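You operate a simulated robot arm through the tools that you are given. There is no shell and no other tool. Be economical: measure what you need, move in short steps, check, and stop when the job is done.

The job below is to be done with a simulated robot arm. You get a single attempt, and the scene is never put back.

Task
Put one of the small beakers from the bench top above the lids drawer on the top shelf of the steel shelving. Then take the blue-capped bottle on the bench top above the lids drawer and put it away on the top of the beige pump. Then take the sample bottle marked "RJ-3" from the bench top above the lids drawer and leave it on the right plate tray. Then put one of the dropper bottles from the bench top above the lids drawer on the steel shield there. Then take the measuring cylinder on the bench top above the lids drawer and put it away on the bench top above the pads drawer. Then put the pale blue vial on the bench at the vial reader away on the bench top beside the near oven. Keep to this order. Set down upright: small beaker, blue-capped bottle, sample bottle, dropper bottle, measuring cylinder, pale blue vial.

Only the result counts: the job must be done as asked and must still hold three seconds after the hand-in. Knocking over, shifting, dropping, spilling or breaking anything else fails it. A push-on lid holds only when it is set on centred and level and pressed home; a screw cap is set on level and turned clockwise until tight.

Robot
A 6-joint arm with a two-finger gripper on a trunk, on a base that drives. Base frame: it is fixed to the floor where the robot stands at the start and does not move with it; the origin is under the middle of the robot, x ahead of it, y to its left, z up; the surface under the hand at the start is at about z = 755. Lengths are in mm, angles in degrees, forces in N, time in s.
With the tool pointing down near the work surface it reaches from about 100 to 840 mm from the robot's upright axis, wherever it stands. Its first joint turns from -166.0 to 166.0 degrees. Places, roughly: bench top above the pads drawer [2800, -200, 800]; bench top beside the near oven [7900, -200, 800]; blue-capped bottle [750, 0, 750]; dropper bottle [750, 0, 750]; measuring cylinder [500, -250, 750]; pale blue vial [3500, -4250, 750]; right plate tray (12x14 cm) [860, -560, 760]; sample bottle [500, 0, 750]; small beaker [750, 0, 750]; steel shield [500, 0, 750]; top of the beige pump (18x18 cm) [11020, -4340, 960]; top shelf of the steel shelving [900, -4700, 1500]. Payload 1.66 kg.
Tool frame: the origin (TCP) lies between the finger pads and is the grasp point; the fingertips stand 16 mm ahead of it; z points along the fingers, y is the line along which they close. Largest opening 111 mm; the body of the gripper starts 104 mm behind the TCP.
Orientation is that of the tool frame in the base frame, as a unit quaternion [w, x, y, z]. With the fingers straight down and closing along the base's y, the tool's x points along the base's -x, its y along +y and its z along -z.

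Tools
- The arm moves only by the tool servo_tool. Its argument "increments" is a list of rows, each a list of 7 numbers: the shift along the tool's x, y, z in units of 20 mm (1.0 is 20 mm), then the turn, a rotation vector about the tool's x, y, z in units of 8 degrees (1.0 is 8 degrees), then the opening, from 0 (shut) to 1 (fully open). In form: [[dx, dy, dz, ax, ay, az, jaw], ...]. A call has 1 to 10 rows; each row shifts and turns the commanded pose from where the row before left it, along the tool's axes as they then stand. A call with a number of a shift or a turn outside -1 to 1 is refused whole. Rows are played at 5 a second. More than 50 mm and 8.6 degrees between two rows, or a gripper value outside its range, and nothing of the call is played. Where a pose cannot be reached the arm comes as near as it can. A force on the tool above 40 N (or 10 N above the force at the start of the call, whichever is more), or a blocked arm, ends the call early, and 0.2 s more pass. Each finger halts on what it meets, pressing with about 22 N; the grip force reading is that of the motor and also rises with nothing between the fingers. The clock runs only during rows and for 0.2 s after the last one: add rows that do not move to give the fingers time. It gives the time, the measured TCP pose, the force on the tool (base axes), the opening and the grip force at its end, in the units of the frame above (readings bear some noise), with the torque about the TCP (base axes, N m) and any sound that the robot's microphone picked up.
- Cameras (640 x 400 px; columns grow to the right, rows downward): "scene" is now at [52.7, 155.6, 1459.6]; the picture's right is [-0.42, -0.91, 0.00], its down [-0.62, 0.29, -0.73] and it looks along [0.66, -0.31, -0.68] (base axes); focal length 268 px, centre (320, 200). "wrist" rides on the gripper at [70, 14, -143] in the tool frame; the picture's right is [-0.19, 0.98, 0.00], its down [-0.87, -0.17, -0.47] and it looks along [-0.46, -0.09, 0.88] (tool axes); focal length 230 px, centre (320, 200). There is no depth. A picture from a camera that has moved, and an enlarged one, comes with that camera's place and axes in the base frame and with its lens.
- snapshot(camera): a new picture of that camera. The clock stands still meanwhile.
- slide_trunk(by): slides the trunk up (or, below 0, down) by that many mm; the arm and the scene camera ride with it, the base frame stays. It gives what a move gives, with no picture.
- drive_base(legs): drives the robot by 1 to 6 legs, each [ahead, left, turn to the left] in mm, mm and degrees, along the robot's own axes; the way and the turn of a leg run together, so that a leg with both is an arc; at most 1500 mm and 180 degrees a leg. The arm and the cameras ride along, it lands a little off, and it stops where it bumps. It gives what a move gives.
- head_to(pan, tilt): turns the head with the scene camera to pan (to the left, within 120 degrees either way) and tilt (down, from -29 to 69), counted from straight ahead of the robot. It gives what a move gives.
- enlarge(camera, box): a new picture of the part [left, top, right, bottom] of that camera's present view, enlarged. The clock stands still meanwhile.
- sign_off(): hands the job in; it is judged then, once.

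Go step by step. Nothing tells you exact positions but the pictures and the camera data: compare them with the known pose of the tool, close in by small moves and look again before you grip or let go. The budget is 186 turns and 144 pictures, counting those below and the enlarged ones. Unless the task says otherwise, let go and move clear before handing in, and close with one line.

The tools are called by a JSON object that holds its "method" and its "body". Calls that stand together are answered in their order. servo_tool: Moves the arm, as the interface text tells. Its arguments: {"type":"object","properties":{"increments":{"type":"array"}},"required":["increments"]} The other tools are called the same way: slide_trunk (by) slides the trunk up or down; drive_base (legs) drives the base; head_to (pan, tilt) turns the head that bears the scene camera; snapshot (camera) takes a picture; enlarge (camera, box) takes an enlarged picture of a part of a camera's view; sign_off () hands the job in.

At the start:

```text
time: 0.0
position: [444.5, -46.2, 1044.0]
tool_rot: [0.0, -0.001, 1.0, 0.0]
force: [-0.8, 0.3, -0.6]
ft_torque: [-0.01, 0.01, 0.0]
grip_width: 110.9
finger_force: 0.0
trunk travel left (down, up): [-50.0, 540.0]
robot x, y, heading: [1.3, 0.1, 0.1]
head pan, tilt: [-24.8, 42.9]
```

scene: 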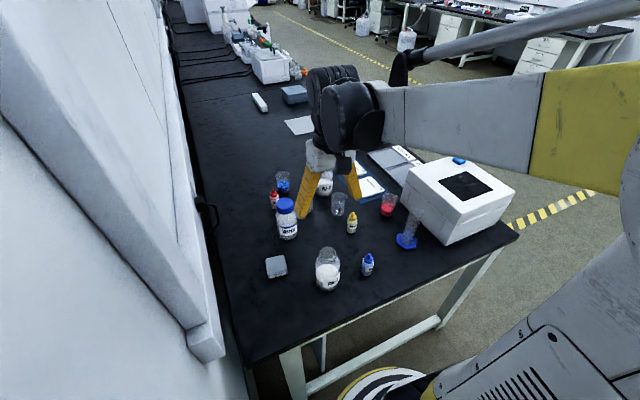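
wrist: 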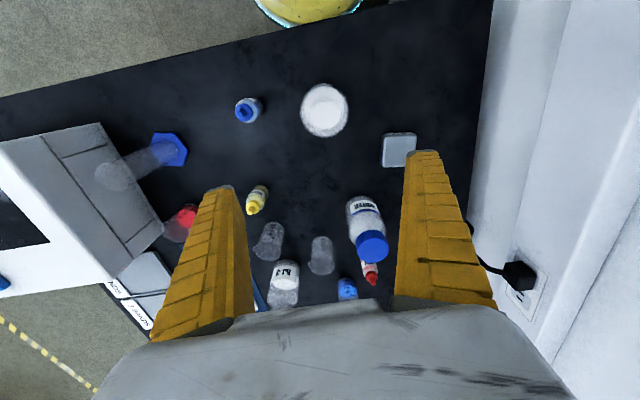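

I see the bench with beakers, bottles and a cylinder in front of the robot. First I'll look closer to identify each object.

{"method": "enlarge", "body": {"camera": "scene", "box": [240, 140, 440, 300]}}

{"method": "enlarge", "body": {"camera": "wrist", "box": [80, 60, 480, 320]}}

```text
2.50 times, centred on (340, 220) of scene
camera zoom: at [52.7, 155.6, 1459.6], right [-0.42, -0.91, 0.0], down [-0.62, 0.29, -0.73], along [0.66, -0.31, -0.68], focal length 671 px, centre (270, 150)
```

zoom: 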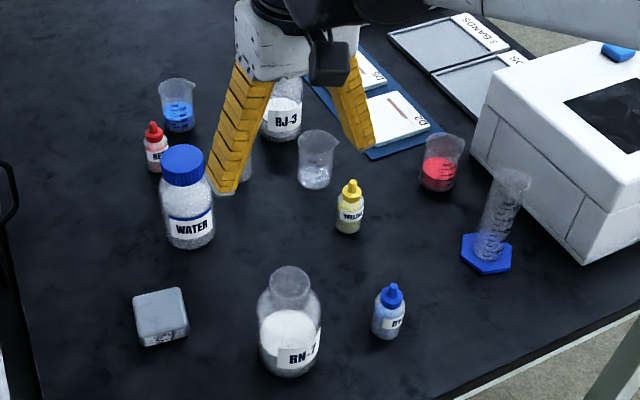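

```text
1.54 times, centred on (280, 190) of wrist
camera zoom: at [374.4, -34.2, 1187.8], right [0.19, 0.98, 0.0], down [0.87, -0.17, 0.47], along [0.46, -0.09, -0.88], focal length 354 px, centre (382, 215)
```

zoom: 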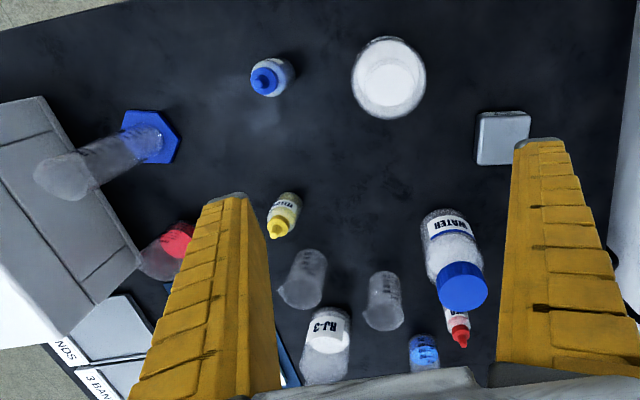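

Two empty small beakers at about (651,-196) and (713,-97). RJ-3 is near (771,-203), the WATER bottle near (625,5), and the grey block near (513,86) should be the steel shield. I'll move over the first beaker.

{"method": "servo_tool", "body": {"increments": [[-1, -0.75, 0.3, 0, 0, 0, 0.75], [-1, -0.75, 0.3, 0, 0, 0, 0.75], [-1, -0.75, 0.3, 0, 0, 0, 0.75], [-1, -0.75, 0.3, 0, 0, 0, 0.75], [-1, -0.75, 0.3, 0, 0, 0, 0.75], [-1, -0.75, 0.3, 0, 0, 0, 0.75], [-1, -0.75, 0.3, 0, 0, 0, 0.75], [-1, -0.75, 0.3, 0, 0, 0, 0.75], [-1, -0.75, 0.3, 0, 0, 0, 0.75], [-1, -0.75, 0.3, 0, 0, 0, 0.75]]}}

{"method": "snapshot", "body": {"camera": "wrist"}}

{"method": "enlarge", "body": {"camera": "scene", "box": [260, 100, 500, 250]}}

```text
time: 2.2
position: [645.8, -198.3, 983.0]
tool_rot: [0.0, 0.0, 1.0, 0.0]
force: [0.4, 0.0, -0.3]
ft_torque: [0.02, -0.01, 0.02]
grip_width: 84.1
finger_force: 0.3
trunk travel left (down, up): [-50.0, 540.0]
robot x, y, heading: [3.3, -3.1, 0.0]
head pan, tilt: [-24.8, 42.9]
```

```text
139 pictures are left
camera wrist: at [574.8, -185.1, 1127.1], right [0.19, 0.98, 0.0], down [0.87, -0.17, 0.47], along [0.46, -0.09, -0.88], focal length 230 px, centre (320, 200)
```

wrist: 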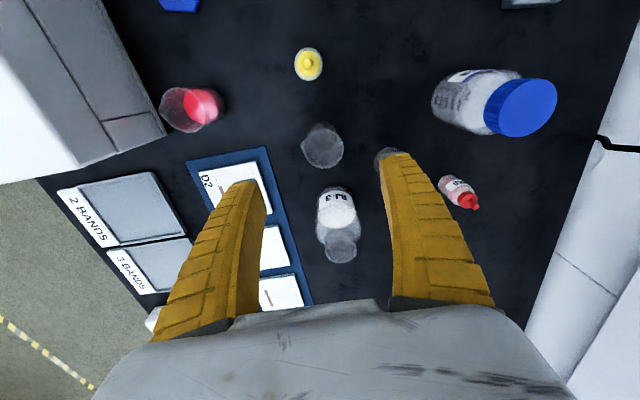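

```text
2.67 times, centred on (380, 175) of scene
camera zoom: at [52.9, 155.4, 1459.6], right [-0.42, -0.91, 0.0], down [-0.62, 0.29, -0.73], along [0.66, -0.31, -0.68], focal length 715 px, centre (160, 267)
```

zoom: 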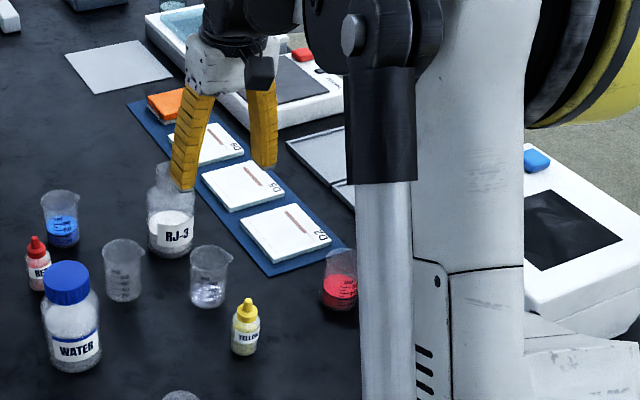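

The empty beaker is just under the hand, around (655,-199). I'll descend in part and check.

{"method": "servo_tool", "body": {"increments": [[-0.5, -0.05, 1, 0, 0, 0, 0.78], [0, 0, 1, 0, 0, 0, 0.78], [0, 0, 1, 0, 0, 0, 0.78], [0, 0, 1, 0, 0, 0, 0.78], [0, 0, 1, 0, 0, 0, 0.78], [0, 0, 1, 0, 0, 0, 0.78]]}}

{"method": "snapshot", "body": {"camera": "wrist"}}

{"method": "enlarge", "body": {"camera": "scene", "box": [260, 130, 420, 230]}}

```text
time: 3.6
position: [654.1, -197.9, 863.9]
tool_rot: [0.0, 0.001, 1.0, -0.001]
force: [0.0, 1.5, 0.8]
ft_torque: [0.02, 0.02, 0.02]
grip_width: 87.5
finger_force: 1.0
trunk travel left (down, up): [-50.0, 540.0]
robot x, y, heading: [-1.1, 0.1, -0.1]
head pan, tilt: [-24.8, 42.9]
```

```text
137 pictures are left
camera wrist: at [584.6, -185.4, 1007.6], right [0.19, 0.98, 0.0], down [0.87, -0.17, 0.47], along [0.46, -0.09, -0.88], focal length 230 px, centre (320, 200)
```

wrist: 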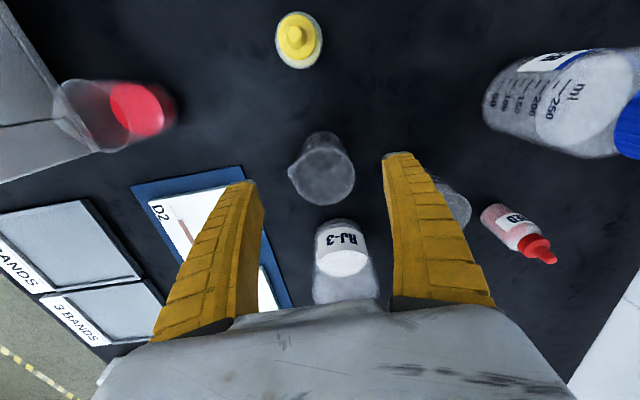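

```text
4.00 times, centred on (340, 180) of scene
camera zoom: at [52.8, 155.6, 1459.6], right [-0.42, -0.91, 0.0], down [-0.62, 0.29, -0.73], along [0.66, -0.31, -0.68], focal length 1073 px, centre (240, 280)
```

zoom: 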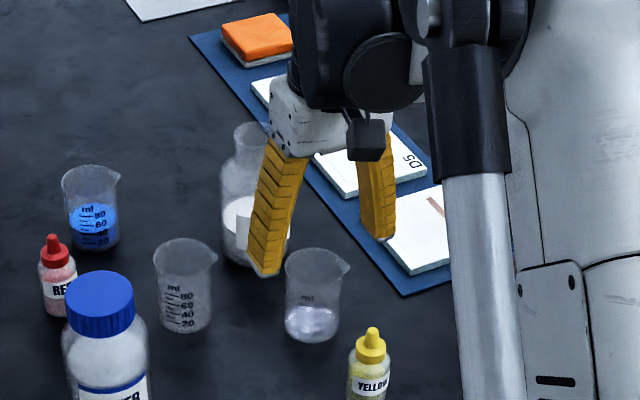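

Beaker A seems to hold some clear liquid; beaker B at about (710,-98) is empty, so I'll take B. Rising a little and moving over it.

{"method": "servo_tool", "body": {"increments": [[0, 0, -1, 0, 0, 0, 0.78], [0, 0, -1, 0, 0, 0, 0.78], [-0.7, 1, 0, 0, 0, 0, 0.78], [-0.7, 1, 0, 0, 0, 0, 0.78], [-0.7, 1, 0, 0, 0, 0, 0.78], [-0.6, 1, 0, 0, 0, 0, 0.78], [0, 1, 0, 0, 0, 0, 0.78], [0, 0, 1, 0, 0, 0, 0.78]]}}

{"method": "snapshot", "body": {"camera": "wrist"}}

{"method": "enlarge", "body": {"camera": "scene", "box": [240, 130, 400, 230]}}

```text
time: 5.4
position: [708.8, -97.4, 883.8]
tool_rot: [-0.001, 0.0, 1.0, 0.0]
force: [0.5, 0.4, -0.2]
ft_torque: [0.0, -0.01, 0.03]
grip_width: 87.8
finger_force: 1.3
trunk travel left (down, up): [-50.0, 540.0]
robot x, y, heading: [-1.6, 0.9, -0.1]
head pan, tilt: [-24.8, 42.9]
```

```text
135 pictures are left
camera wrist: at [638.5, -84.7, 1027.9], right [0.19, 0.98, 0.0], down [0.87, -0.17, 0.47], along [0.46, -0.09, -0.88], focal length 230 px, centre (320, 200)
```

wrist: 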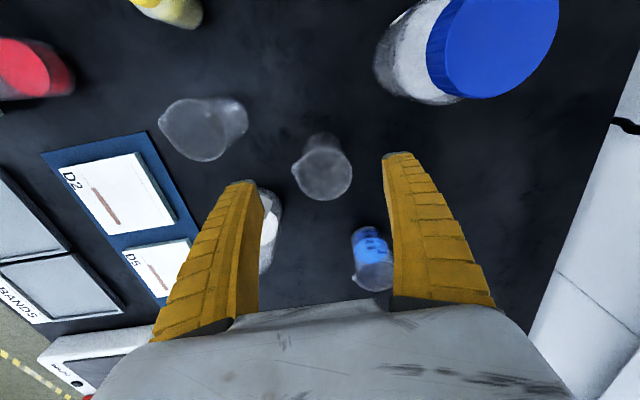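

```text
4.00 times, centred on (320, 180) of scene
camera zoom: at [52.6, 155.7, 1459.5], right [-0.42, -0.91, 0.0], down [-0.62, 0.29, -0.73], along [0.66, -0.31, -0.68], focal length 1073 px, centre (320, 280)
```

zoom: 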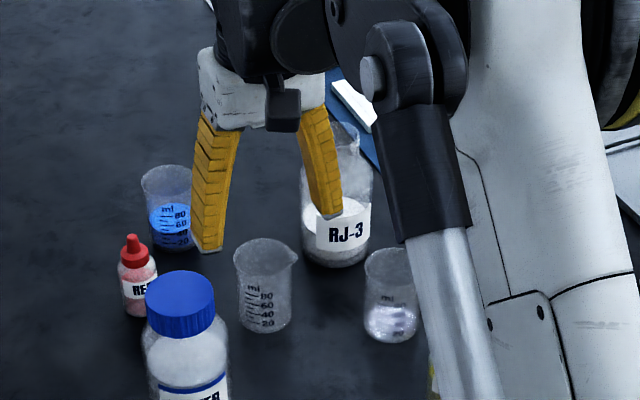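

Beaker B is at about (714,-95). Descending around it and closing gently.

{"method": "servo_tool", "body": {"increments": [[-0.25, 0.1, 1, 0, 0, 0, 0.78], [0, 0, 1, 0, 0, 0, 0.78], [0, 0, 1, 0, 0, 0, 0.78], [0, 0, 1, 0, 0, 0, 0.78], [0, 0, 0.4, 0, 0, 0, 0.78], [0, 0, 0, 0, 0, 0, 0.6], [0, 0, 0, 0, 0, 0, 0.4], [0, 0, 0, 0, 0, 0, 0.4], [0, 0, 0, 0, 0, 0, 0.4]]}}

{"method": "snapshot", "body": {"camera": "wrist"}}

```text
time: 7.4
position: [713.8, -95.7, 796.7]
tool_rot: [0.0, 0.0, 1.0, 0.0]
force: [0.1, -1.2, 2.0]
ft_torque: [0.02, -0.06, -0.01]
grip_width: 47.2
finger_force: 22.2
trunk travel left (down, up): [-50.0, 540.0]
robot x, y, heading: [-2.5, 3.5, -0.2]
head pan, tilt: [-24.8, 42.9]
```

```text
133 pictures are left
camera wrist: at [643.7, -83.3, 939.3], right [0.19, 0.98, 0.0], down [0.87, -0.17, 0.47], along [0.46, -0.09, -0.88], focal length 230 px, centre (320, 200)
```

wrist: 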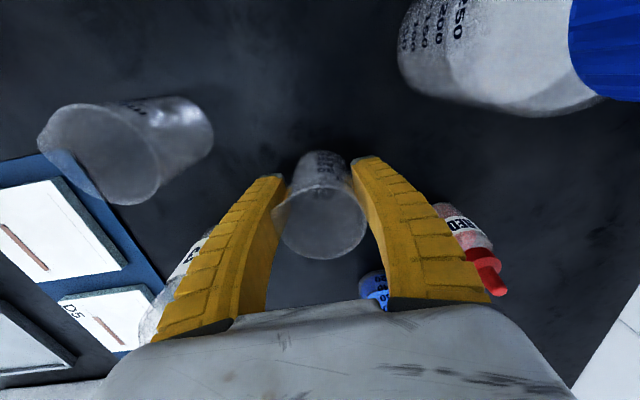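

Gripped at 47 mm. Lift it clear and look toward the shelving at the right.

{"method": "servo_tool", "body": {"increments": [[0, 0, -1, 0, 0, 0, 0.38], [0, 0, -1, 0, 0, 0, 0.38], [0, 0, -1, 0, 0, 0, 0.38], [0, 0, -1, 0, 0, 0, 0.38], [0, 0, -1, 0, 0, 0, 0.38], [0, 0, -1, 0, 0, 0, 0.38], [0, 0, -1, 0, 0, 0, 0.38], [0, 0, -1, 0, 0, 0, 0.38], [0, 0, -1, 0, 0, 0, 0.38], [0, 0, -1, 0, 0, 0, 0.38]]}}

{"method": "servo_tool", "body": {"increments": [[1, 0, -0.5, 0, 0, 0, 0.38], [1, 0, -0.5, 0, 0, 0, 0.38], [1, 0, -0.5, 0, 0, 0, 0.38], [1, 0, -0.5, 0, 0, 0, 0.38], [1, 0, -0.5, 0, 0, 0, 0.38], [1, 0, -0.5, 0, 0, 0, 0.38], [1, 0, -0.5, 0, 0, 0, 0.38], [1, 0, -0.5, 0, 0, 0, 0.38], [1, 0, -0.5, 0, 0, 0, 0.38], [1, 0, -0.5, 0, 0, 0, 0.38]]}}

{"method": "head_to", "body": {"pan": -90, "tilt": 12}}

{"method": "snapshot", "body": {"camera": "scene"}}

```text
time: 9.6
position: [714.2, -96.0, 997.1]
tool_rot: [0.0, 0.0, 1.0, -0.001]
force: [0.4, 0.3, -0.3]
ft_torque: [0.02, 0.01, -0.01]
grip_width: 46.4
finger_force: 22.1
trunk travel left (down, up): [-50.0, 540.0]
robot x, y, heading: [2.3, -3.6, 0.4]
head pan, tilt: [-24.8, 42.9]
```

```text
time: 11.8
position: [513.7, -94.7, 1095.4]
tool_rot: [0.0, 0.0, 1.0, 0.0]
force: [0.9, -0.3, -1.0]
ft_torque: [0.01, -0.01, 0.03]
grip_width: 46.8
finger_force: 22.3
trunk travel left (down, up): [-50.0, 540.0]
robot x, y, heading: [0.2, 0.2, -0.1]
head pan, tilt: [-24.8, 42.9]
```

```text
time: 13.2
position: [514.4, -96.4, 1095.9]
tool_rot: [0.0, -0.001, 1.0, 0.0]
force: [-0.7, -0.1, -0.8]
ft_torque: [0.0, 0.01, -0.01]
grip_width: 46.4
finger_force: 21.8
trunk travel left (down, up): [-50.0, 540.0]
robot x, y, heading: [-2.2, -3.6, 0.1]
head pan, tilt: [-90.0, 12.0]
```

```text
132 pictures are left
camera scene: at [-22.5, 97.1, 1508.3], right [-1.0, 0.0, 0.0], down [0.0, 0.21, -0.98], along [0.0, -0.98, -0.21], focal length 268 px, centre (320, 200)
```

scene: 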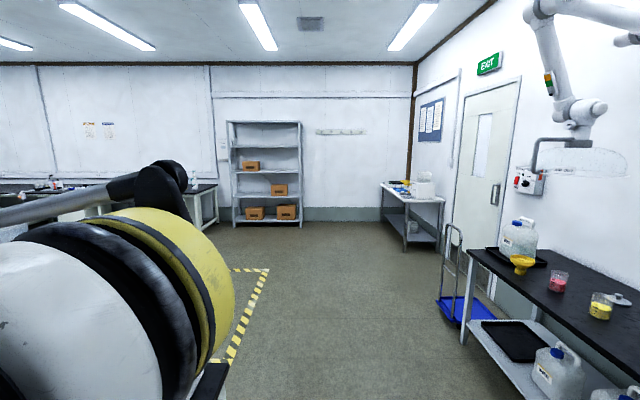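

The steel shelving is at the far wall to the right. I'll zoom on it to see which level is the top shelf.

{"method": "enlarge", "body": {"camera": "scene", "box": [200, 100, 340, 240]}}

```text
2.86 times, centred on (270, 170) of scene
camera zoom: at [-22.5, 97.1, 1508.3], right [-1.0, 0.0, 0.0], down [0.0, 0.21, -0.98], along [0.0, -0.98, -0.21], focal length 766 px, centre (463, 286)
```

zoom: 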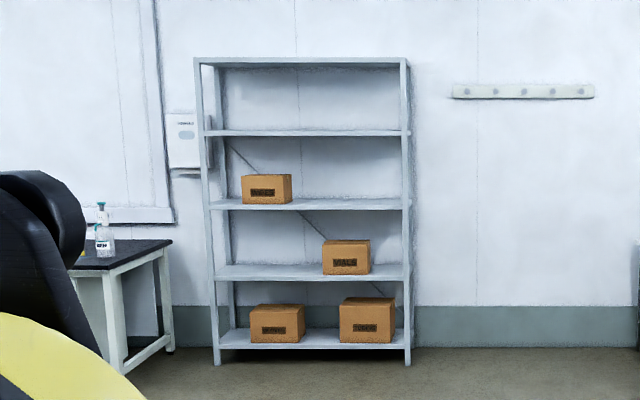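

The shelf level at z≈1450 must be the meant one, with a cover plate about 400 mm above it. A vertical hand may not fit there, so I'll set the beaker back and regrip it with the hand tilted.

{"method": "servo_tool", "body": {"increments": [[-1, 0, 0.5, 0, 0, 0, 0.38], [-1, 0, 0.5, 0, 0, 0, 0.38], [-1, 0, 0.5, 0, 0, 0, 0.38], [-1, 0, 0.5, 0, 0, 0, 0.38], [-1, 0, 0.5, 0, 0, 0, 0.38], [-1, 0, 0.5, 0, 0, 0, 0.38], [-1, 0, 0.5, 0, 0, 0, 0.38], [-1, 0, 0.5, 0, 0, 0, 0.38], [-1, -0.1, 0.5, 0, 0, 0, 0.38], [-1, -0.1, 0.5, 0, 0, 0, 0.38]]}}

{"method": "servo_tool", "body": {"increments": [[0, 0, 1, 0, 0, 0, 0.38], [0, 0, 1, 0, 0, 0, 0.38], [0, 0, 1, 0, 0, 0, 0.38], [0, 0, 1, 0, 0, 0, 0.38], [0, 0, 1, 0, 0, 0, 0.38], [0, 0, 1, 0, 0, 0, 0.38], [0, 0, 1, 0, 0, 0, 0.38], [0, 0, 1, 0, 0, 0, 0.38], [0, 0, 1, 0, 0, 0, 0.38], [0, 0, 0.85, 0, 0, 0, 0.38]]}}

{"method": "head_to", "body": {"pan": -15, "tilt": 43}}

{"method": "snapshot", "body": {"camera": "scene"}}

```text
time: 15.4
position: [714.6, -100.2, 996.1]
tool_rot: [0.0, 0.0, 1.0, -0.001]
force: [-0.8, 0.1, -0.3]
ft_torque: [0.02, 0.02, -0.02]
grip_width: 46.5
finger_force: 21.7
trunk travel left (down, up): [-50.0, 540.0]
robot x, y, heading: [2.8, 1.5, 0.1]
head pan, tilt: [-90.0, 12.0]
```

```text
time: 17.6
position: [714.3, -99.9, 799.1]
tool_rot: [0.0, 0.0, 1.0, 0.001]
force: [0.3, -0.4, -0.8]
ft_torque: [0.01, 0.0, 0.01]
grip_width: 46.6
finger_force: 22.4
trunk travel left (down, up): [-50.0, 540.0]
robot x, y, heading: [-0.0, -1.4, 0.1]
head pan, tilt: [-90.0, 12.0]
```

```text
time: 19.0
position: [712.4, -99.0, 799.5]
tool_rot: [0.0, 0.0, 1.0, 0.0]
force: [0.5, 0.5, -1.2]
ft_torque: [-0.01, 0.01, 0.0]
grip_width: 46.5
finger_force: 22.2
trunk travel left (down, up): [-50.0, 540.0]
robot x, y, heading: [-4.2, 0.2, -0.2]
head pan, tilt: [-15.0, 43.0]
```

```text
130 pictures are left
camera scene: at [57.5, 168.8, 1459.5], right [-0.26, -0.97, 0.0], down [-0.66, 0.18, -0.73], along [0.71, -0.19, -0.68], focal length 268 px, centre (320, 200)
```

scene: 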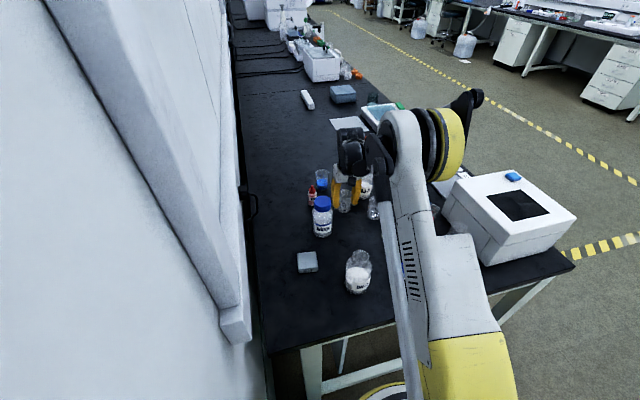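

Set down, open, rise.

{"method": "servo_tool", "body": {"increments": [[0, 0, 0.15, 0, 0, 0, 0.38], [0, 0, 0, 0, 0, 0, 0.62], [0, 0, 0, 0, 0, 0, 0.62], [0, 0, -1, 0, 0, 0, 0.62], [0, 0, -1, 0, 0, 0, 0.62], [0, 0, -1, 0, 0, 0, 0.62], [0, 0, -1, 0, 0, 0, 0.62], [0, 0, -1, 0, 0, 0, 0.62], [0, 0, -1, 0, 0, 0, 0.62], [0, 0, -1, 0, 0, 0, 0.62]]}}

{"method": "servo_tool", "body": {"increments": [[0, 0, 0, 0, -1, 0, 0.68], [0, 0, 0, 0, -1, 0, 0.68], [0, 0, 0, 0, -1, 0, 0.68], [0, 0, 0, 0, -1, 0, 0.68], [0, 0, 0, 0, -1, 0, 0.68], [0, 0, 0, 0, -1, 0, 0.68], [0, 0, 0, 0, -1, 0, 0.68], [0, 0, 0, 0, 0, 0, 0.68]]}}

{"method": "snapshot", "body": {"camera": "wrist"}}

{"method": "snapshot", "body": {"camera": "scene"}}

```text
time: 21.2
position: [712.4, -98.9, 936.3]
tool_rot: [0.0, 0.0, 1.0, 0.0]
force: [0.1, 0.0, -0.3]
ft_torque: [-0.01, 0.0, -0.01]
grip_width: 70.5
finger_force: 0.9
trunk travel left (down, up): [-50.0, 540.0]
robot x, y, heading: [-0.9, -3.0, 0.0]
head pan, tilt: [-15.0, 43.0]
```

```text
time: 23.0
position: [713.0, -99.9, 937.2]
tool_rot: [0.47, 0.0, 0.883, 0.0]
force: [0.7, 0.4, 0.2]
ft_torque: [-0.01, 0.0, -0.02]
grip_width: 77.0
finger_force: 1.1
trunk travel left (down, up): [-50.0, 540.0]
robot x, y, heading: [-0.5, 2.1, 0.1]
head pan, tilt: [-15.0, 43.0]
```

```text
129 pictures are left
camera wrist: at [556.0, -87.3, 958.8], right [0.11, 0.98, 0.16], down [0.09, -0.17, 0.98], along [0.99, -0.09, -0.11], focal length 230 px, centre (320, 200)
```

wrist: 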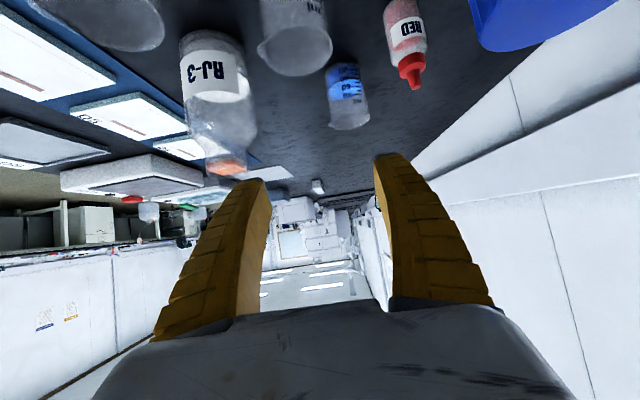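

```text
128 pictures are left
camera scene: at [57.5, 168.8, 1459.5], right [-0.26, -0.97, 0.0], down [-0.66, 0.18, -0.73], along [0.71, -0.19, -0.68], focal length 268 px, centre (320, 200)
```

scene: 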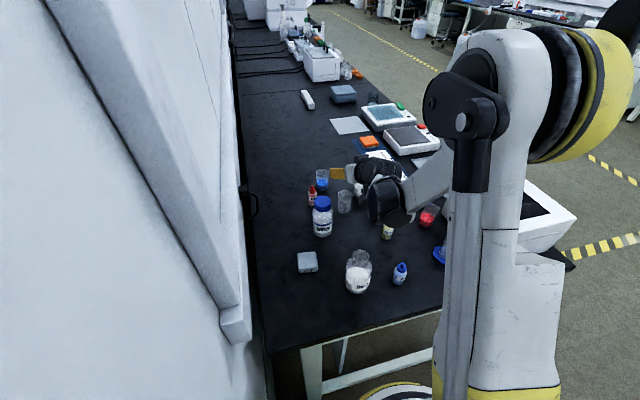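

Hand tilted 56°. Now descend vertically around the beaker, checking midway.

{"method": "servo_tool", "body": {"increments": [[0.817, 0, 0.551, 0, 0, 0, 0.68], [0.817, 0, 0.551, 0, 0, 0, 0.68], [0.817, 0, 0.551, 0, 0, 0, 0.68], [0.817, 0, 0.551, 0, 0, 0, 0.68]]}}

{"method": "snapshot", "body": {"camera": "wrist"}}

{"method": "enlarge", "body": {"camera": "scene", "box": [280, 140, 440, 240]}}

```text
time: 24.0
position: [714.9, -100.6, 857.2]
tool_rot: [0.469, 0.0, 0.883, -0.001]
force: [-0.6, 0.0, 0.6]
ft_torque: [0.0, -0.01, -0.03]
grip_width: 77.1
finger_force: 1.0
trunk travel left (down, up): [-50.0, 540.0]
robot x, y, heading: [2.4, 3.2, -0.0]
head pan, tilt: [-15.0, 43.0]
```

```text
127 pictures are left
camera wrist: at [556.6, -87.7, 879.9], right [0.11, 0.98, 0.16], down [0.09, -0.17, 0.98], along [0.99, -0.09, -0.11], focal length 230 px, centre (320, 200)
```

wrist: 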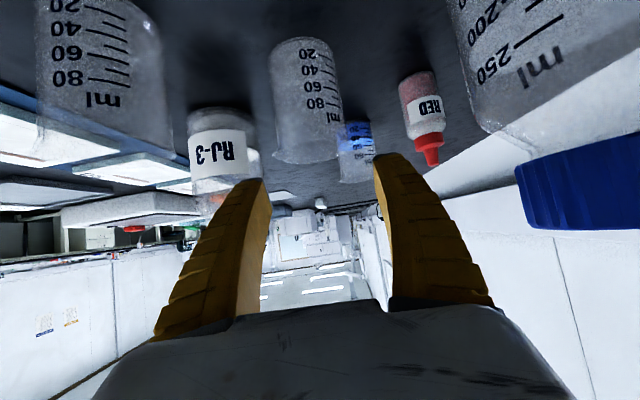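

```text
4.00 times, centred on (360, 190) of scene
camera zoom: at [57.5, 168.8, 1459.5], right [-0.26, -0.97, 0.0], down [-0.66, 0.18, -0.73], along [0.71, -0.19, -0.68], focal length 1073 px, centre (160, 240)
```

zoom: 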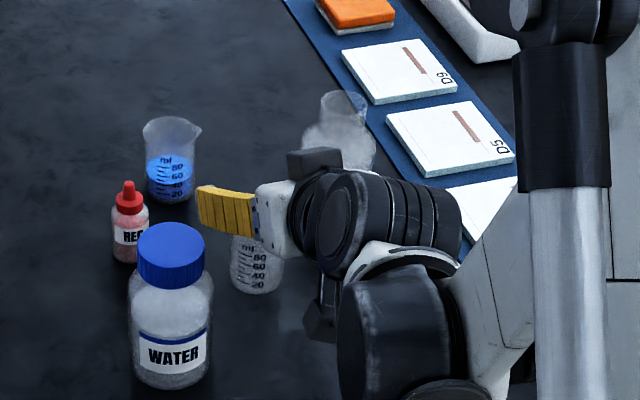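

Clear on both sides. Last descent and grip.

{"method": "servo_tool", "body": {"increments": [[0.817, 0, 0.551, 0, 0, 0, 0.68], [0.817, 0, 0.551, 0, 0, 0, 0.68], [0.817, 0, 0.551, 0, 0, 0, 0.68], [0, 0, 0, 0, 0, 0, 0.5], [0, 0, 0, 0, 0, 0, 0.36], [0, 0, 0, 0, 0, 0, 0.36], [0, 0, 0, 0, 0, 0, 0.36]]}}

{"method": "snapshot", "body": {"camera": "wrist"}}

```text
time: 25.6
position: [713.5, -101.5, 798.0]
tool_rot: [0.47, 0.0, 0.883, 0.0]
force: [-0.1, 0.3, 2.3]
ft_torque: [0.06, -0.03, -0.03]
grip_width: 47.5
finger_force: 22.5
trunk travel left (down, up): [-50.0, 540.0]
robot x, y, heading: [4.4, -0.8, 0.1]
head pan, tilt: [-15.0, 43.0]
```

```text
125 pictures are left
camera wrist: at [556.5, -87.5, 821.2], right [0.11, 0.98, 0.16], down [0.09, -0.17, 0.98], along [0.99, -0.09, -0.11], focal length 230 px, centre (320, 200)
```

wrist: 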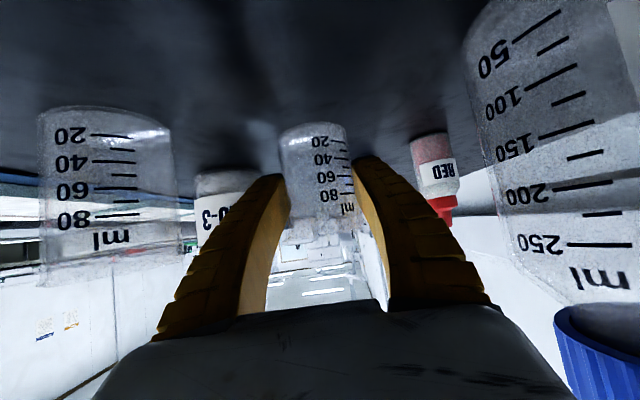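

Gripped. Lift straight up, then retract.

{"method": "servo_tool", "body": {"increments": [[-0.817, 0, -0.551, 0, 0, 0, 0.36], [-0.817, 0, -0.551, 0, 0, 0, 0.36], [-0.817, 0, -0.551, 0, 0, 0, 0.36], [-0.817, 0, -0.551, 0, 0, 0, 0.36], [-0.817, 0, -0.551, 0, 0, 0, 0.36], [-0.817, 0, -0.551, 0, 0, 0, 0.36], [-0.817, 0, -0.551, 0, 0, 0, 0.36], [-0.817, 0, -0.551, 0, 0, 0, 0.36], [-0.817, 0, -0.551, 0, 0, 0, 0.36], [-0.817, 0, -0.551, 0, 0, 0, 0.36]]}}

{"method": "servo_tool", "body": {"increments": [[0.1, 0, -1, 0, 0, 0, 0.36], [0.1, 0, -1, 0, 0, 0, 0.36], [0.1, 0, -1, 0, 0, 0, 0.36], [0.1, 0, -1, 0, 0, 0, 0.36], [0.1, 0, -1, 0, 0, 0, 0.36], [0.1, 0, -1, 0, 0, 0, 0.36], [0.1, 0, -1, 0, 0, 0, 0.36], [0.1, 0, -1, 0, 0, 0, 0.36], [0.1, 0, -1, 0, 0, 0, 0.36], [0.1, 0, -1, 0, 0, 0, 0.36]]}}

{"method": "head_to", "body": {"pan": -60, "tilt": 35}}

{"method": "snapshot", "body": {"camera": "scene"}}

```text
time: 27.8
position: [714.0, -101.3, 994.7]
tool_rot: [0.469, 0.0, 0.883, 0.0]
force: [0.5, 0.6, -0.1]
ft_torque: [-0.02, 0.02, -0.03]
grip_width: 47.2
finger_force: 22.3
trunk travel left (down, up): [-50.0, 540.0]
robot x, y, heading: [0.6, 1.0, 0.1]
head pan, tilt: [-15.0, 43.0]
```

```text
time: 30.0
position: [535.3, -99.4, 1090.8]
tool_rot: [0.47, 0.0, 0.883, -0.001]
force: [0.5, -0.6, -1.0]
ft_torque: [0.01, 0.03, 0.02]
grip_width: 47.2
finger_force: 22.5
trunk travel left (down, up): [-50.0, 540.0]
robot x, y, heading: [-0.3, -1.5, 0.0]
head pan, tilt: [-15.0, 43.0]
```

```text
time: 31.1
position: [536.8, -101.0, 1091.5]
tool_rot: [0.47, 0.0, 0.883, 0.0]
force: [1.1, 0.4, -0.1]
ft_torque: [0.02, -0.04, -0.03]
grip_width: 47.3
finger_force: 21.5
trunk travel left (down, up): [-50.0, 540.0]
robot x, y, heading: [-0.6, -3.0, 0.2]
head pan, tilt: [-60.0, 35.0]
```

```text
124 pictures are left
camera scene: at [21.5, 114.1, 1471.4], right [-0.87, -0.5, 0.0], down [-0.29, 0.5, -0.82], along [0.41, -0.71, -0.57], focal length 268 px, centre (320, 200)
```

scene: 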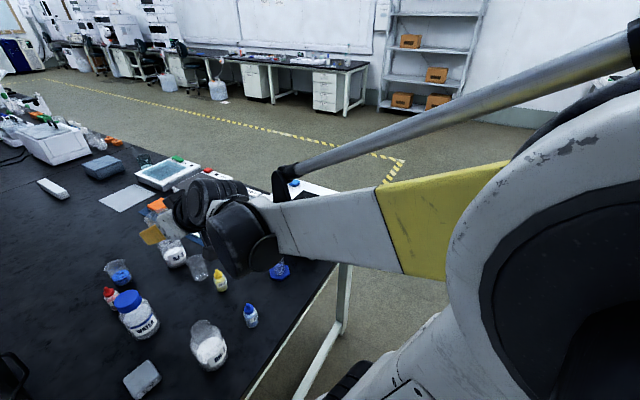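

The way toward the shelving is clear. I'll back off, turn right, and drive toward it, stopping about 1.5 m short.

{"method": "drive_base", "body": {"legs": [[-250, 0, 0], [0, 0, -90], [1500, 0, 0], [1000, 900, 0], [500, 370, 0]]}}

{"method": "slide_trunk", "body": {"by": 420}}

{"method": "head_to", "body": {"pan": 0, "tilt": 10}}

{"method": "snapshot", "body": {"camera": "scene"}}

```text
time: 53.3
position: [903.1, -3544.5, 1090.9]
tool_rot: [0.332, 0.625, 0.624, -0.332]
force: [0.7, 0.4, 0.8]
ft_torque: [0.0, 0.02, 0.0]
grip_width: 46.9
finger_force: 22.5
trunk travel left (down, up): [-50.0, 540.0]
robot x, y, heading: [1001.9, -3007.6, -90.1]
head pan, tilt: [-60.0, 35.0]
```

```text
refused: 420 is not a number from -400 to 400
```

```text
time: 54.6
position: [903.0, -3543.8, 1091.6]
tool_rot: [0.332, 0.625, 0.624, -0.332]
force: [-0.3, -0.5, -0.3]
ft_torque: [-0.01, -0.02, -0.03]
grip_width: 47.0
finger_force: 22.5
trunk travel left (down, up): [-50.0, 540.0]
robot x, y, heading: [1006.2, -3010.3, -90.4]
head pan, tilt: [0.0, 10.0]
```

```text
123 pictures are left
camera scene: at [1191.2, -3081.1, 1511.6], right [-1.0, 0.0, 0.0], down [0.0, 0.17, -0.98], along [0.0, -0.98, -0.17], focal length 268 px, centre (320, 200)
```

scene: 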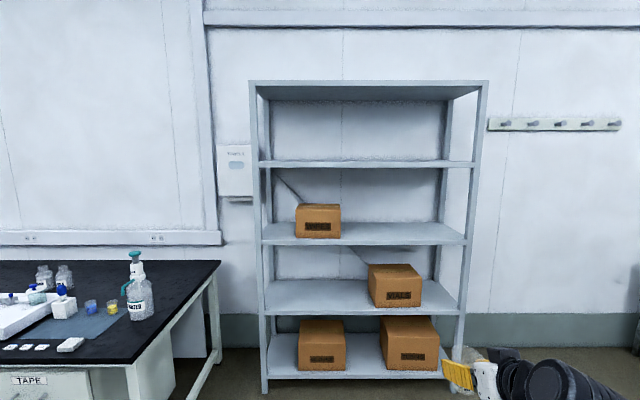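

Front edge of the shelving at y≈-4570; the top loading shelf is at z≈1476. Raise the trunk, then drive closer.

{"method": "slide_trunk", "body": {"by": 400}}

{"method": "slide_trunk", "body": {"by": 75}}

{"method": "drive_base", "body": {"legs": [[930, 0, 0]]}}

{"method": "head_to", "body": {"pan": -15, "tilt": 35}}

{"method": "snapshot", "body": {"camera": "scene"}}

{"method": "snapshot", "body": {"camera": "wrist"}}

```text
time: 58.4
position: [902.7, -3543.9, 1491.8]
tool_rot: [0.332, 0.624, 0.624, -0.332]
force: [0.5, 0.1, 0.0]
ft_torque: [0.0, -0.01, 0.02]
grip_width: 47.2
finger_force: 22.1
trunk travel left (down, up): [-450.0, 140.0]
robot x, y, heading: [1002.6, -3007.2, -90.2]
head pan, tilt: [0.0, 10.0]
```

```text
time: 59.5
position: [902.0, -3543.7, 1566.5]
tool_rot: [0.333, 0.624, 0.624, -0.333]
force: [0.1, -0.1, -1.3]
ft_torque: [0.02, -0.03, -0.01]
grip_width: 46.7
finger_force: 22.0
trunk travel left (down, up): [-525.0, 65.0]
robot x, y, heading: [1006.0, -3008.1, -90.3]
head pan, tilt: [0.0, 10.0]
```

```text
time: 64.4
position: [897.8, -4473.1, 1567.5]
tool_rot: [0.33, 0.627, 0.622, -0.333]
force: [0.4, -0.1, -0.9]
ft_torque: [0.01, 0.01, 0.03]
grip_width: 47.0
finger_force: 21.6
trunk travel left (down, up): [-525.0, 65.0]
robot x, y, heading: [1000.7, -3940.1, -90.3]
head pan, tilt: [0.0, 10.0]
```

```text
time: 65.3
position: [897.0, -4472.8, 1568.0]
tool_rot: [0.332, 0.626, 0.623, -0.333]
force: [-0.3, -0.4, 0.0]
ft_torque: [0.01, 0.01, 0.04]
grip_width: 46.9
finger_force: 21.7
trunk travel left (down, up): [-525.0, 65.0]
robot x, y, heading: [1003.6, -3938.0, -90.3]
head pan, tilt: [-15.0, 35.0]
```

```text
122 pictures are left
camera scene: at [1164.8, -4002.3, 1946.5], right [-0.96, 0.26, 0.0], down [0.15, 0.55, -0.82], along [-0.22, -0.79, -0.57], focal length 268 px, centre (320, 200)
```

scene: 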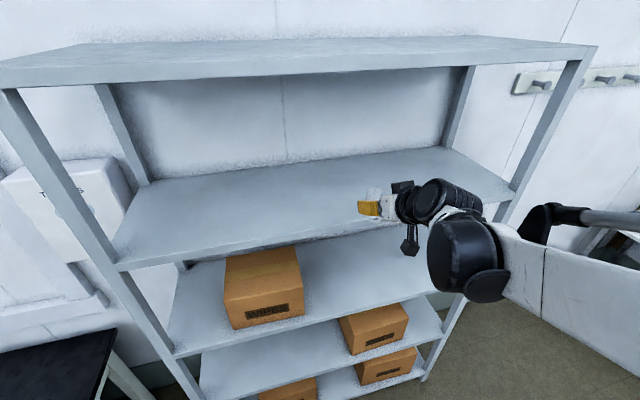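

```text
121 pictures are left
camera wrist: at [911.6, -4316.0, 1588.9], right [0.98, -0.11, 0.16], down [-0.17, -0.09, 0.98], along [-0.09, -0.99, -0.11], focal length 230 px, centre (320, 200)
```

wrist: 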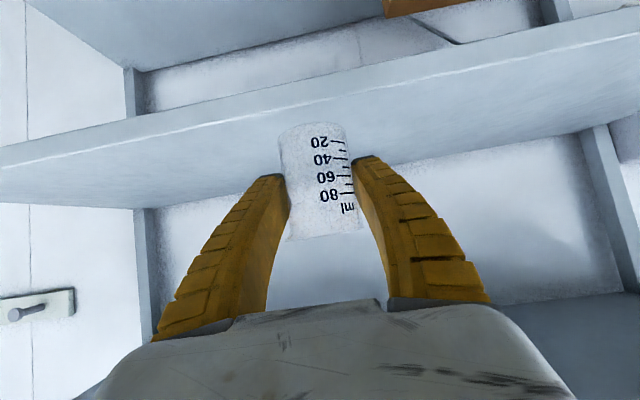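

Front edge y≈-4518, shelf z≈1477 (centre -4700 confirms this is the meant shelf). Reach forward 147 mm.

{"method": "servo_tool", "body": {"increments": [[-0.515, 0, 0.762, 0, 0, 0, 0.36], [-0.515, 0, 0.762, 0, 0, 0, 0.36], [-0.515, 0, 0.762, 0, 0, 0, 0.36], [-0.515, 0, 0.762, 0, 0, 0, 0.36], [-0.515, 0, 0.762, 0, 0, 0, 0.36], [-0.515, 0, 0.762, 0, 0, 0, 0.36], [-0.515, 0, 0.762, 0, 0, 0, 0.36], [-0.515, 0, 0.762, 0, 0, 0, 0.36]]}}

{"method": "servo_tool", "body": {"increments": [[0.622, 0, 0.42, 0, 0, 0, 0.36], [0.622, 0, 0.42, 0, 0, 0, 0.36], [0, 0, 0, 0, 0, 0, 0.36]]}}

{"method": "snapshot", "body": {"camera": "wrist"}}

{"method": "enlarge", "body": {"camera": "scene", "box": [300, 140, 460, 260]}}

```text
time: 67.1
position: [897.9, -4621.6, 1566.3]
tool_rot: [0.331, 0.626, 0.623, -0.332]
force: [0.6, -1.6, -0.1]
ft_torque: [0.01, 0.04, 0.0]
grip_width: 46.7
finger_force: 22.3
trunk travel left (down, up): [-525.0, 65.0]
robot x, y, heading: [998.0, -3936.4, -90.4]
head pan, tilt: [-15.0, 35.0]
```

```text
time: 67.9
position: [897.4, -4618.6, 1537.4]
tool_rot: [0.331, 0.626, 0.623, -0.333]
force: [-0.1, 0.0, -0.3]
ft_torque: [-0.01, -0.01, 0.01]
grip_width: 47.1
finger_force: 22.0
trunk travel left (down, up): [-525.0, 65.0]
robot x, y, heading: [999.7, -3936.1, -90.2]
head pan, tilt: [-15.0, 35.0]
```

```text
120 pictures are left
camera wrist: at [910.8, -4462.9, 1559.0], right [0.98, -0.11, 0.16], down [-0.17, -0.09, 0.98], along [-0.09, -0.99, -0.11], focal length 230 px, centre (320, 200)
```

wrist: 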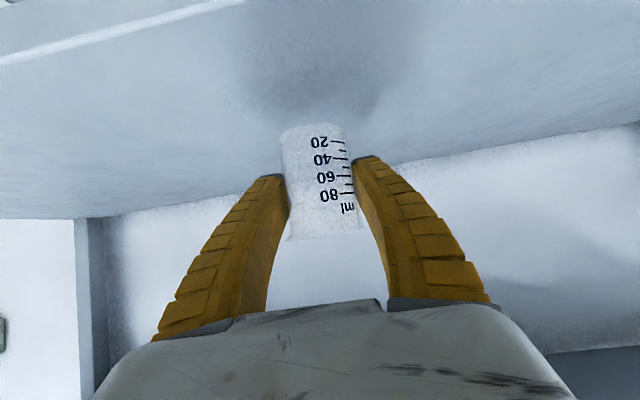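

```text
3.33 times, centred on (380, 200) of scene
camera zoom: at [1164.7, -4002.1, 1946.5], right [-0.96, 0.26, 0.0], down [0.15, 0.55, -0.82], along [-0.22, -0.79, -0.57], focal length 894 px, centre (120, 200)
```

zoom: 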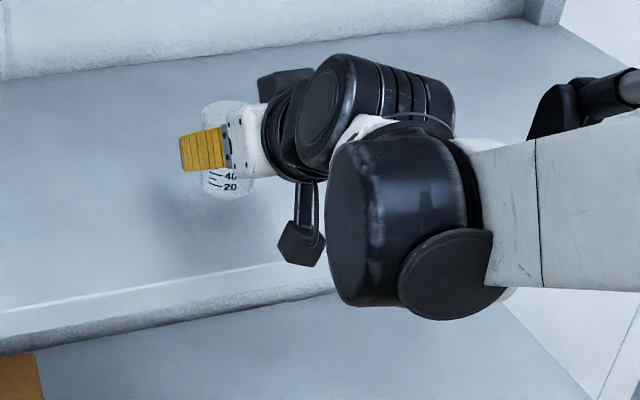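

The beaker hangs above the shelf. Lower in small steps watching for contact.

{"method": "servo_tool", "body": {"increments": [[0.332, 0, 0.224, 0, 0, 0, 0.36], [0.166, 0, 0.112, 0, 0, 0, 0.36], [0, 0, 0, 0, 0, 0, 0.36]]}}

{"method": "servo_tool", "body": {"increments": [[0.083, 0, 0.056, 0, 0, 0, 0.36], [0.083, 0, 0.056, 0, 0, 0, 0.36], [0, 0, 0, 0, 0, 0, 0.36]]}}

```text
time: 68.7
position: [896.9, -4619.6, 1523.7]
tool_rot: [0.331, 0.626, 0.622, -0.333]
force: [-0.4, 0.0, -1.3]
ft_torque: [0.0, -0.02, -0.01]
grip_width: 46.9
finger_force: 22.1
trunk travel left (down, up): [-525.0, 65.0]
robot x, y, heading: [1000.7, -3935.7, -90.3]
head pan, tilt: [-15.0, 35.0]
```

```text
time: 69.5
position: [897.7, -4620.1, 1519.6]
tool_rot: [0.331, 0.626, 0.623, -0.333]
force: [-0.7, -0.2, 0.5]
ft_torque: [0.0, 0.01, 0.04]
grip_width: 46.7
finger_force: 21.9
trunk travel left (down, up): [-525.0, 65.0]
robot x, y, heading: [1001.5, -3932.8, -90.1]
head pan, tilt: [-15.0, 35.0]
```

{"method": "servo_tool", "body": {"increments": [[0.083, 0, 0.056, 0, 0, 0, 0.36], [0.083, 0, 0.056, 0, 0, 0, 0.36], [0, 0, 0, 0, 0, 0, 0.36]]}}

{"method": "enlarge", "body": {"camera": "wrist", "box": [240, 80, 400, 180]}}

```text
time: 70.3
position: [897.3, -4619.1, 1515.8]
tool_rot: [0.331, 0.626, 0.622, -0.334]
force: [-0.1, -0.1, -0.4]
ft_torque: [0.02, -0.01, -0.05]
grip_width: 47.0
finger_force: 22.1
trunk travel left (down, up): [-525.0, 65.0]
robot x, y, heading: [1002.2, -3935.8, -90.0]
head pan, tilt: [-15.0, 35.0]
```

```text
4.00 times, centred on (320, 130) of wrist
camera zoom: at [910.9, -4463.1, 1538.7], right [0.98, -0.11, 0.16], down [-0.17, -0.09, 0.98], along [-0.09, -0.99, -0.11], focal length 920 px, centre (320, 480)
```

zoom: 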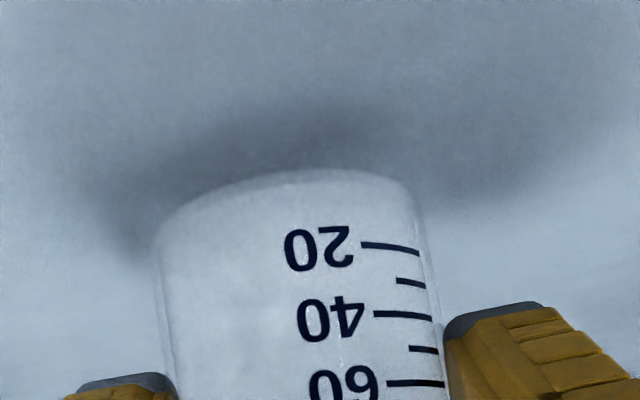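

Close, but not yet touching. Continue slowly.

{"method": "servo_tool", "body": {"increments": [[0.083, 0, 0.056, 0, 0, 0, 0.36], [0.083, 0, 0.056, 0, 0, 0, 0.36], [0, 0, 0, 0, 0, 0, 0.36]]}}

{"method": "servo_tool", "body": {"increments": [[0.083, 0, 0.056, 0, 0, 0, 0.36], [0, 0, 0, 0, 0, 0, 0.36]]}}

{"method": "servo_tool", "body": {"increments": [[0.083, 0, 0.056, 0, 0, 0, 0.36], [0, 0, 0, 0, 0, 0, 0.36]]}}

```text
time: 71.1
position: [897.3, -4619.1, 1512.3]
tool_rot: [0.332, 0.626, 0.623, -0.332]
force: [0.4, -0.1, -0.3]
ft_torque: [0.01, -0.03, 0.0]
grip_width: 47.1
finger_force: 21.9
trunk travel left (down, up): [-525.0, 65.0]
robot x, y, heading: [1000.5, -3938.2, -90.2]
head pan, tilt: [-15.0, 35.0]
```

```text
time: 71.7
position: [897.7, -4618.6, 1509.8]
tool_rot: [0.331, 0.626, 0.623, -0.332]
force: [0.2, 0.7, -0.6]
ft_torque: [0.0, 0.01, -0.04]
grip_width: 47.2
finger_force: 21.8
trunk travel left (down, up): [-525.0, 65.0]
robot x, y, heading: [997.3, -3936.8, -90.4]
head pan, tilt: [-15.0, 35.0]
```

```text
time: 72.3
position: [898.5, -4618.2, 1508.4]
tool_rot: [0.331, 0.626, 0.623, -0.332]
force: [0.0, 0.1, -1.6]
ft_torque: [0.0, -0.04, 0.03]
grip_width: 47.0
finger_force: 21.9
trunk travel left (down, up): [-525.0, 65.0]
robot x, y, heading: [1001.3, -3935.0, -90.2]
head pan, tilt: [-15.0, 35.0]
```

{"method": "servo_tool", "body": {"increments": [[0.083, 0, 0.056, 0, 0, 0, 0.36], [0.083, 0, 0.056, 0, 0, 0, 0.36], [0, 0, 0, 0, 0, 0, 0.36]]}}

{"method": "enlarge", "body": {"camera": "wrist", "box": [240, 80, 400, 180]}}

{"method": "enlarge", "body": {"camera": "scene", "box": [320, 160, 400, 220]}}

```text
time: 73.1
position: [897.2, -4618.6, 1504.1]
tool_rot: [0.331, 0.626, 0.622, -0.334]
force: [-0.1, 0.1, -0.6]
ft_torque: [0.03, 0.03, 0.0]
grip_width: 46.9
finger_force: 22.3
trunk travel left (down, up): [-525.0, 65.0]
robot x, y, heading: [1000.7, -3937.1, -90.6]
head pan, tilt: [-15.0, 35.0]
```

```text
4.00 times, centred on (320, 130) of wrist
camera zoom: at [910.9, -4462.3, 1526.9], right [0.98, -0.11, 0.16], down [-0.17, -0.09, 0.98], along [-0.09, -0.99, -0.11], focal length 920 px, centre (320, 480)
```

zoom: 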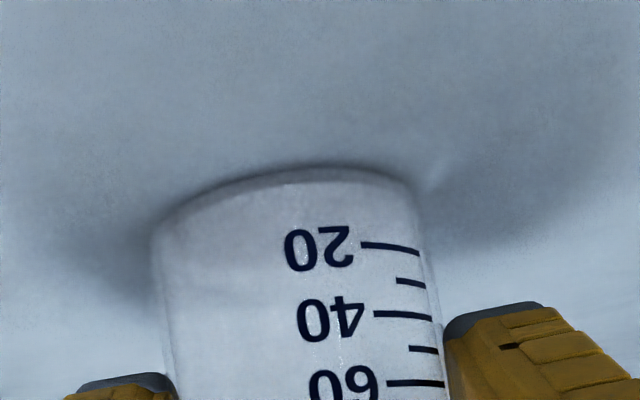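

```text
6.67 times, centred on (360, 190) of scene
camera zoom: at [1164.7, -4002.5, 1946.5], right [-0.96, 0.26, 0.0], down [0.15, 0.55, -0.82], along [-0.22, -0.79, -0.57], focal length 1788 px, centre (53, 267)
```

zoom: 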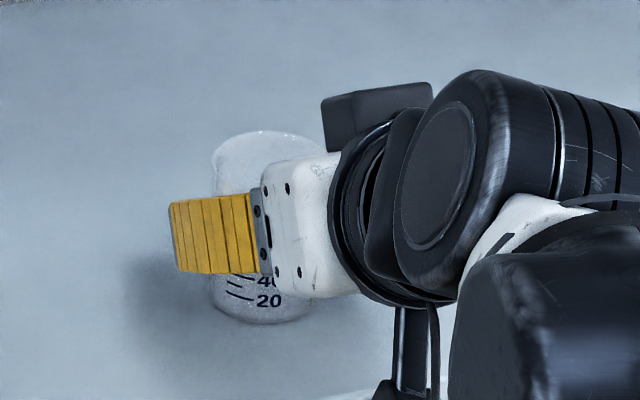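

Nearly touching. A few more 2 mm steps.

{"method": "servo_tool", "body": {"increments": [[0.083, 0, 0.056, 0, 0, 0, 0.36], [0, 0, 0, 0, 0, 0, 0.36]]}}

{"method": "servo_tool", "body": {"increments": [[0.083, 0, 0.056, 0, 0, 0, 0.36], [0, 0, 0, 0, 0, 0, 0.36]]}}

```text
time: 73.7
position: [896.7, -4617.7, 1502.6]
tool_rot: [0.331, 0.626, 0.623, -0.333]
force: [-1.3, -2.8, 13.5]
ft_torque: [-0.17, -0.13, 0.03]
grip_width: 47.5
finger_force: 22.2
trunk travel left (down, up): [-525.0, 65.0]
robot x, y, heading: [1000.8, -3935.6, -90.1]
head pan, tilt: [-15.0, 35.0]
```

```text
time: 74.3
position: [897.1, -4618.5, 1500.9]
tool_rot: [0.332, 0.625, 0.623, -0.333]
force: [-1.6, -3.1, 14.6]
ft_torque: [-0.09, -0.09, 0.06]
grip_width: 47.9
finger_force: 22.0
trunk travel left (down, up): [-525.0, 65.0]
robot x, y, heading: [998.2, -3935.2, -90.1]
head pan, tilt: [-15.0, 35.0]
```

Contact. Back off 1.5 mm of preload, open gently, and retreat along the fingers.

{"method": "servo_tool", "body": {"increments": [[-0.08, 0, -0.054, 0, 0, 0, 0.36], [0, 0, 0, 0, 0, 0, 0.43], [0, 0, 0, 0, 0, 0, 0.5], [0, 0, 0, 0, 0, 0, 0.6], [0, 0, 0, 0, 0, 0, 0.68], [0, 0, -0.5, 0, 0, 0, 0.68], [0, 0, -1, 0, 0, 0, 0.68], [0, 0, -1, 0, 0, 0, 0.68], [0, 0, -1, 0, 0, 0, 0.68], [0, 0, -1, 0, 0, 0, 0.68]]}}

{"method": "snapshot", "body": {"camera": "wrist"}}

```text
time: 76.5
position: [896.7, -4543.3, 1553.5]
tool_rot: [0.331, 0.626, 0.623, -0.332]
force: [0.3, -0.6, -0.1]
ft_torque: [0.0, -0.01, 0.0]
grip_width: 77.0
finger_force: 1.0
trunk travel left (down, up): [-525.0, 65.0]
robot x, y, heading: [1002.4, -3938.3, -90.3]
head pan, tilt: [-15.0, 35.0]
```

```text
115 pictures are left
camera wrist: at [911.1, -4386.2, 1575.9], right [0.98, -0.11, 0.16], down [-0.17, -0.09, 0.98], along [-0.09, -0.99, -0.11], focal length 230 px, centre (320, 200)
```

wrist: 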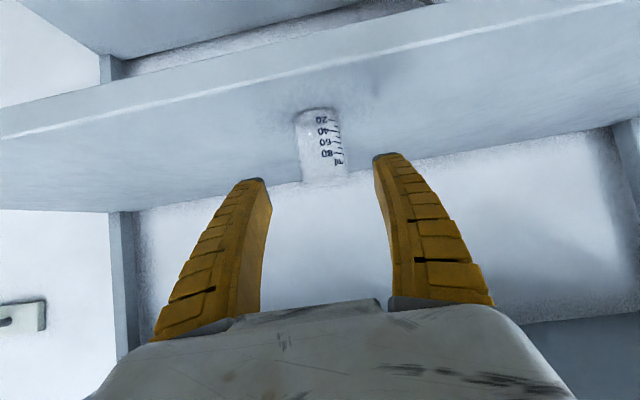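

The beaker stands on the shelf. Back off and return to the bench start position.

{"method": "drive_base", "body": {"legs": [[-940, 0, 0], [-600, -625, 0], [-900, -625, 0], [-1500, 0, 0], [0, 0, 90]]}}

{"method": "slide_trunk", "body": {"by": -400}}

{"method": "servo_tool", "body": {"increments": [[0, 0, 0, 0, 1, 0, 1], [0, 0, 0, 0, 1, 0, 1], [0, 0, 0, 0, 1, 0, 1], [0, 0, 0, 0, 1, 0, 1], [0, 0, 0, 0, 1, 0, 1], [0, 0, 0, 0, 1, 0, 1], [0, 0, 0, 0, 1, 0, 1]]}}

```text
time: 101.3
position: [472.5, -168.2, 1547.6]
tool_rot: [0.466, 0.065, 0.882, -0.029]
force: [1.3, 0.4, 0.0]
ft_torque: [0.01, 0.0, 0.03]
grip_width: 77.2
finger_force: 1.2
trunk travel left (down, up): [-525.0, 65.0]
robot x, y, heading: [-123.7, 35.5, -8.0]
head pan, tilt: [-15.0, 35.0]
stopped in leg 5: the robot was blocked; the commanded pose is now the measured one
```

```text
time: 105.1
position: [465.5, -164.9, 1149.8]
tool_rot: [0.467, 0.067, 0.881, -0.029]
force: [-0.4, -0.7, 0.0]
ft_torque: [0.01, 0.0, 0.0]
grip_width: 77.0
finger_force: 1.4
trunk travel left (down, up): [-125.0, 465.0]
robot x, y, heading: [-123.5, 34.9, -8.3]
head pan, tilt: [-15.0, 35.0]
```

```text
time: 106.7
position: [464.8, -164.2, 1149.3]
tool_rot: [-0.002, 0.072, 0.997, 0.006]
force: [0.6, -0.5, -0.4]
ft_torque: [-0.01, 0.0, -0.01]
grip_width: 110.9
finger_force: 0.1
trunk travel left (down, up): [-125.0, 465.0]
robot x, y, heading: [-123.7, 39.1, -8.4]
head pan, tilt: [-15.0, 35.0]
```

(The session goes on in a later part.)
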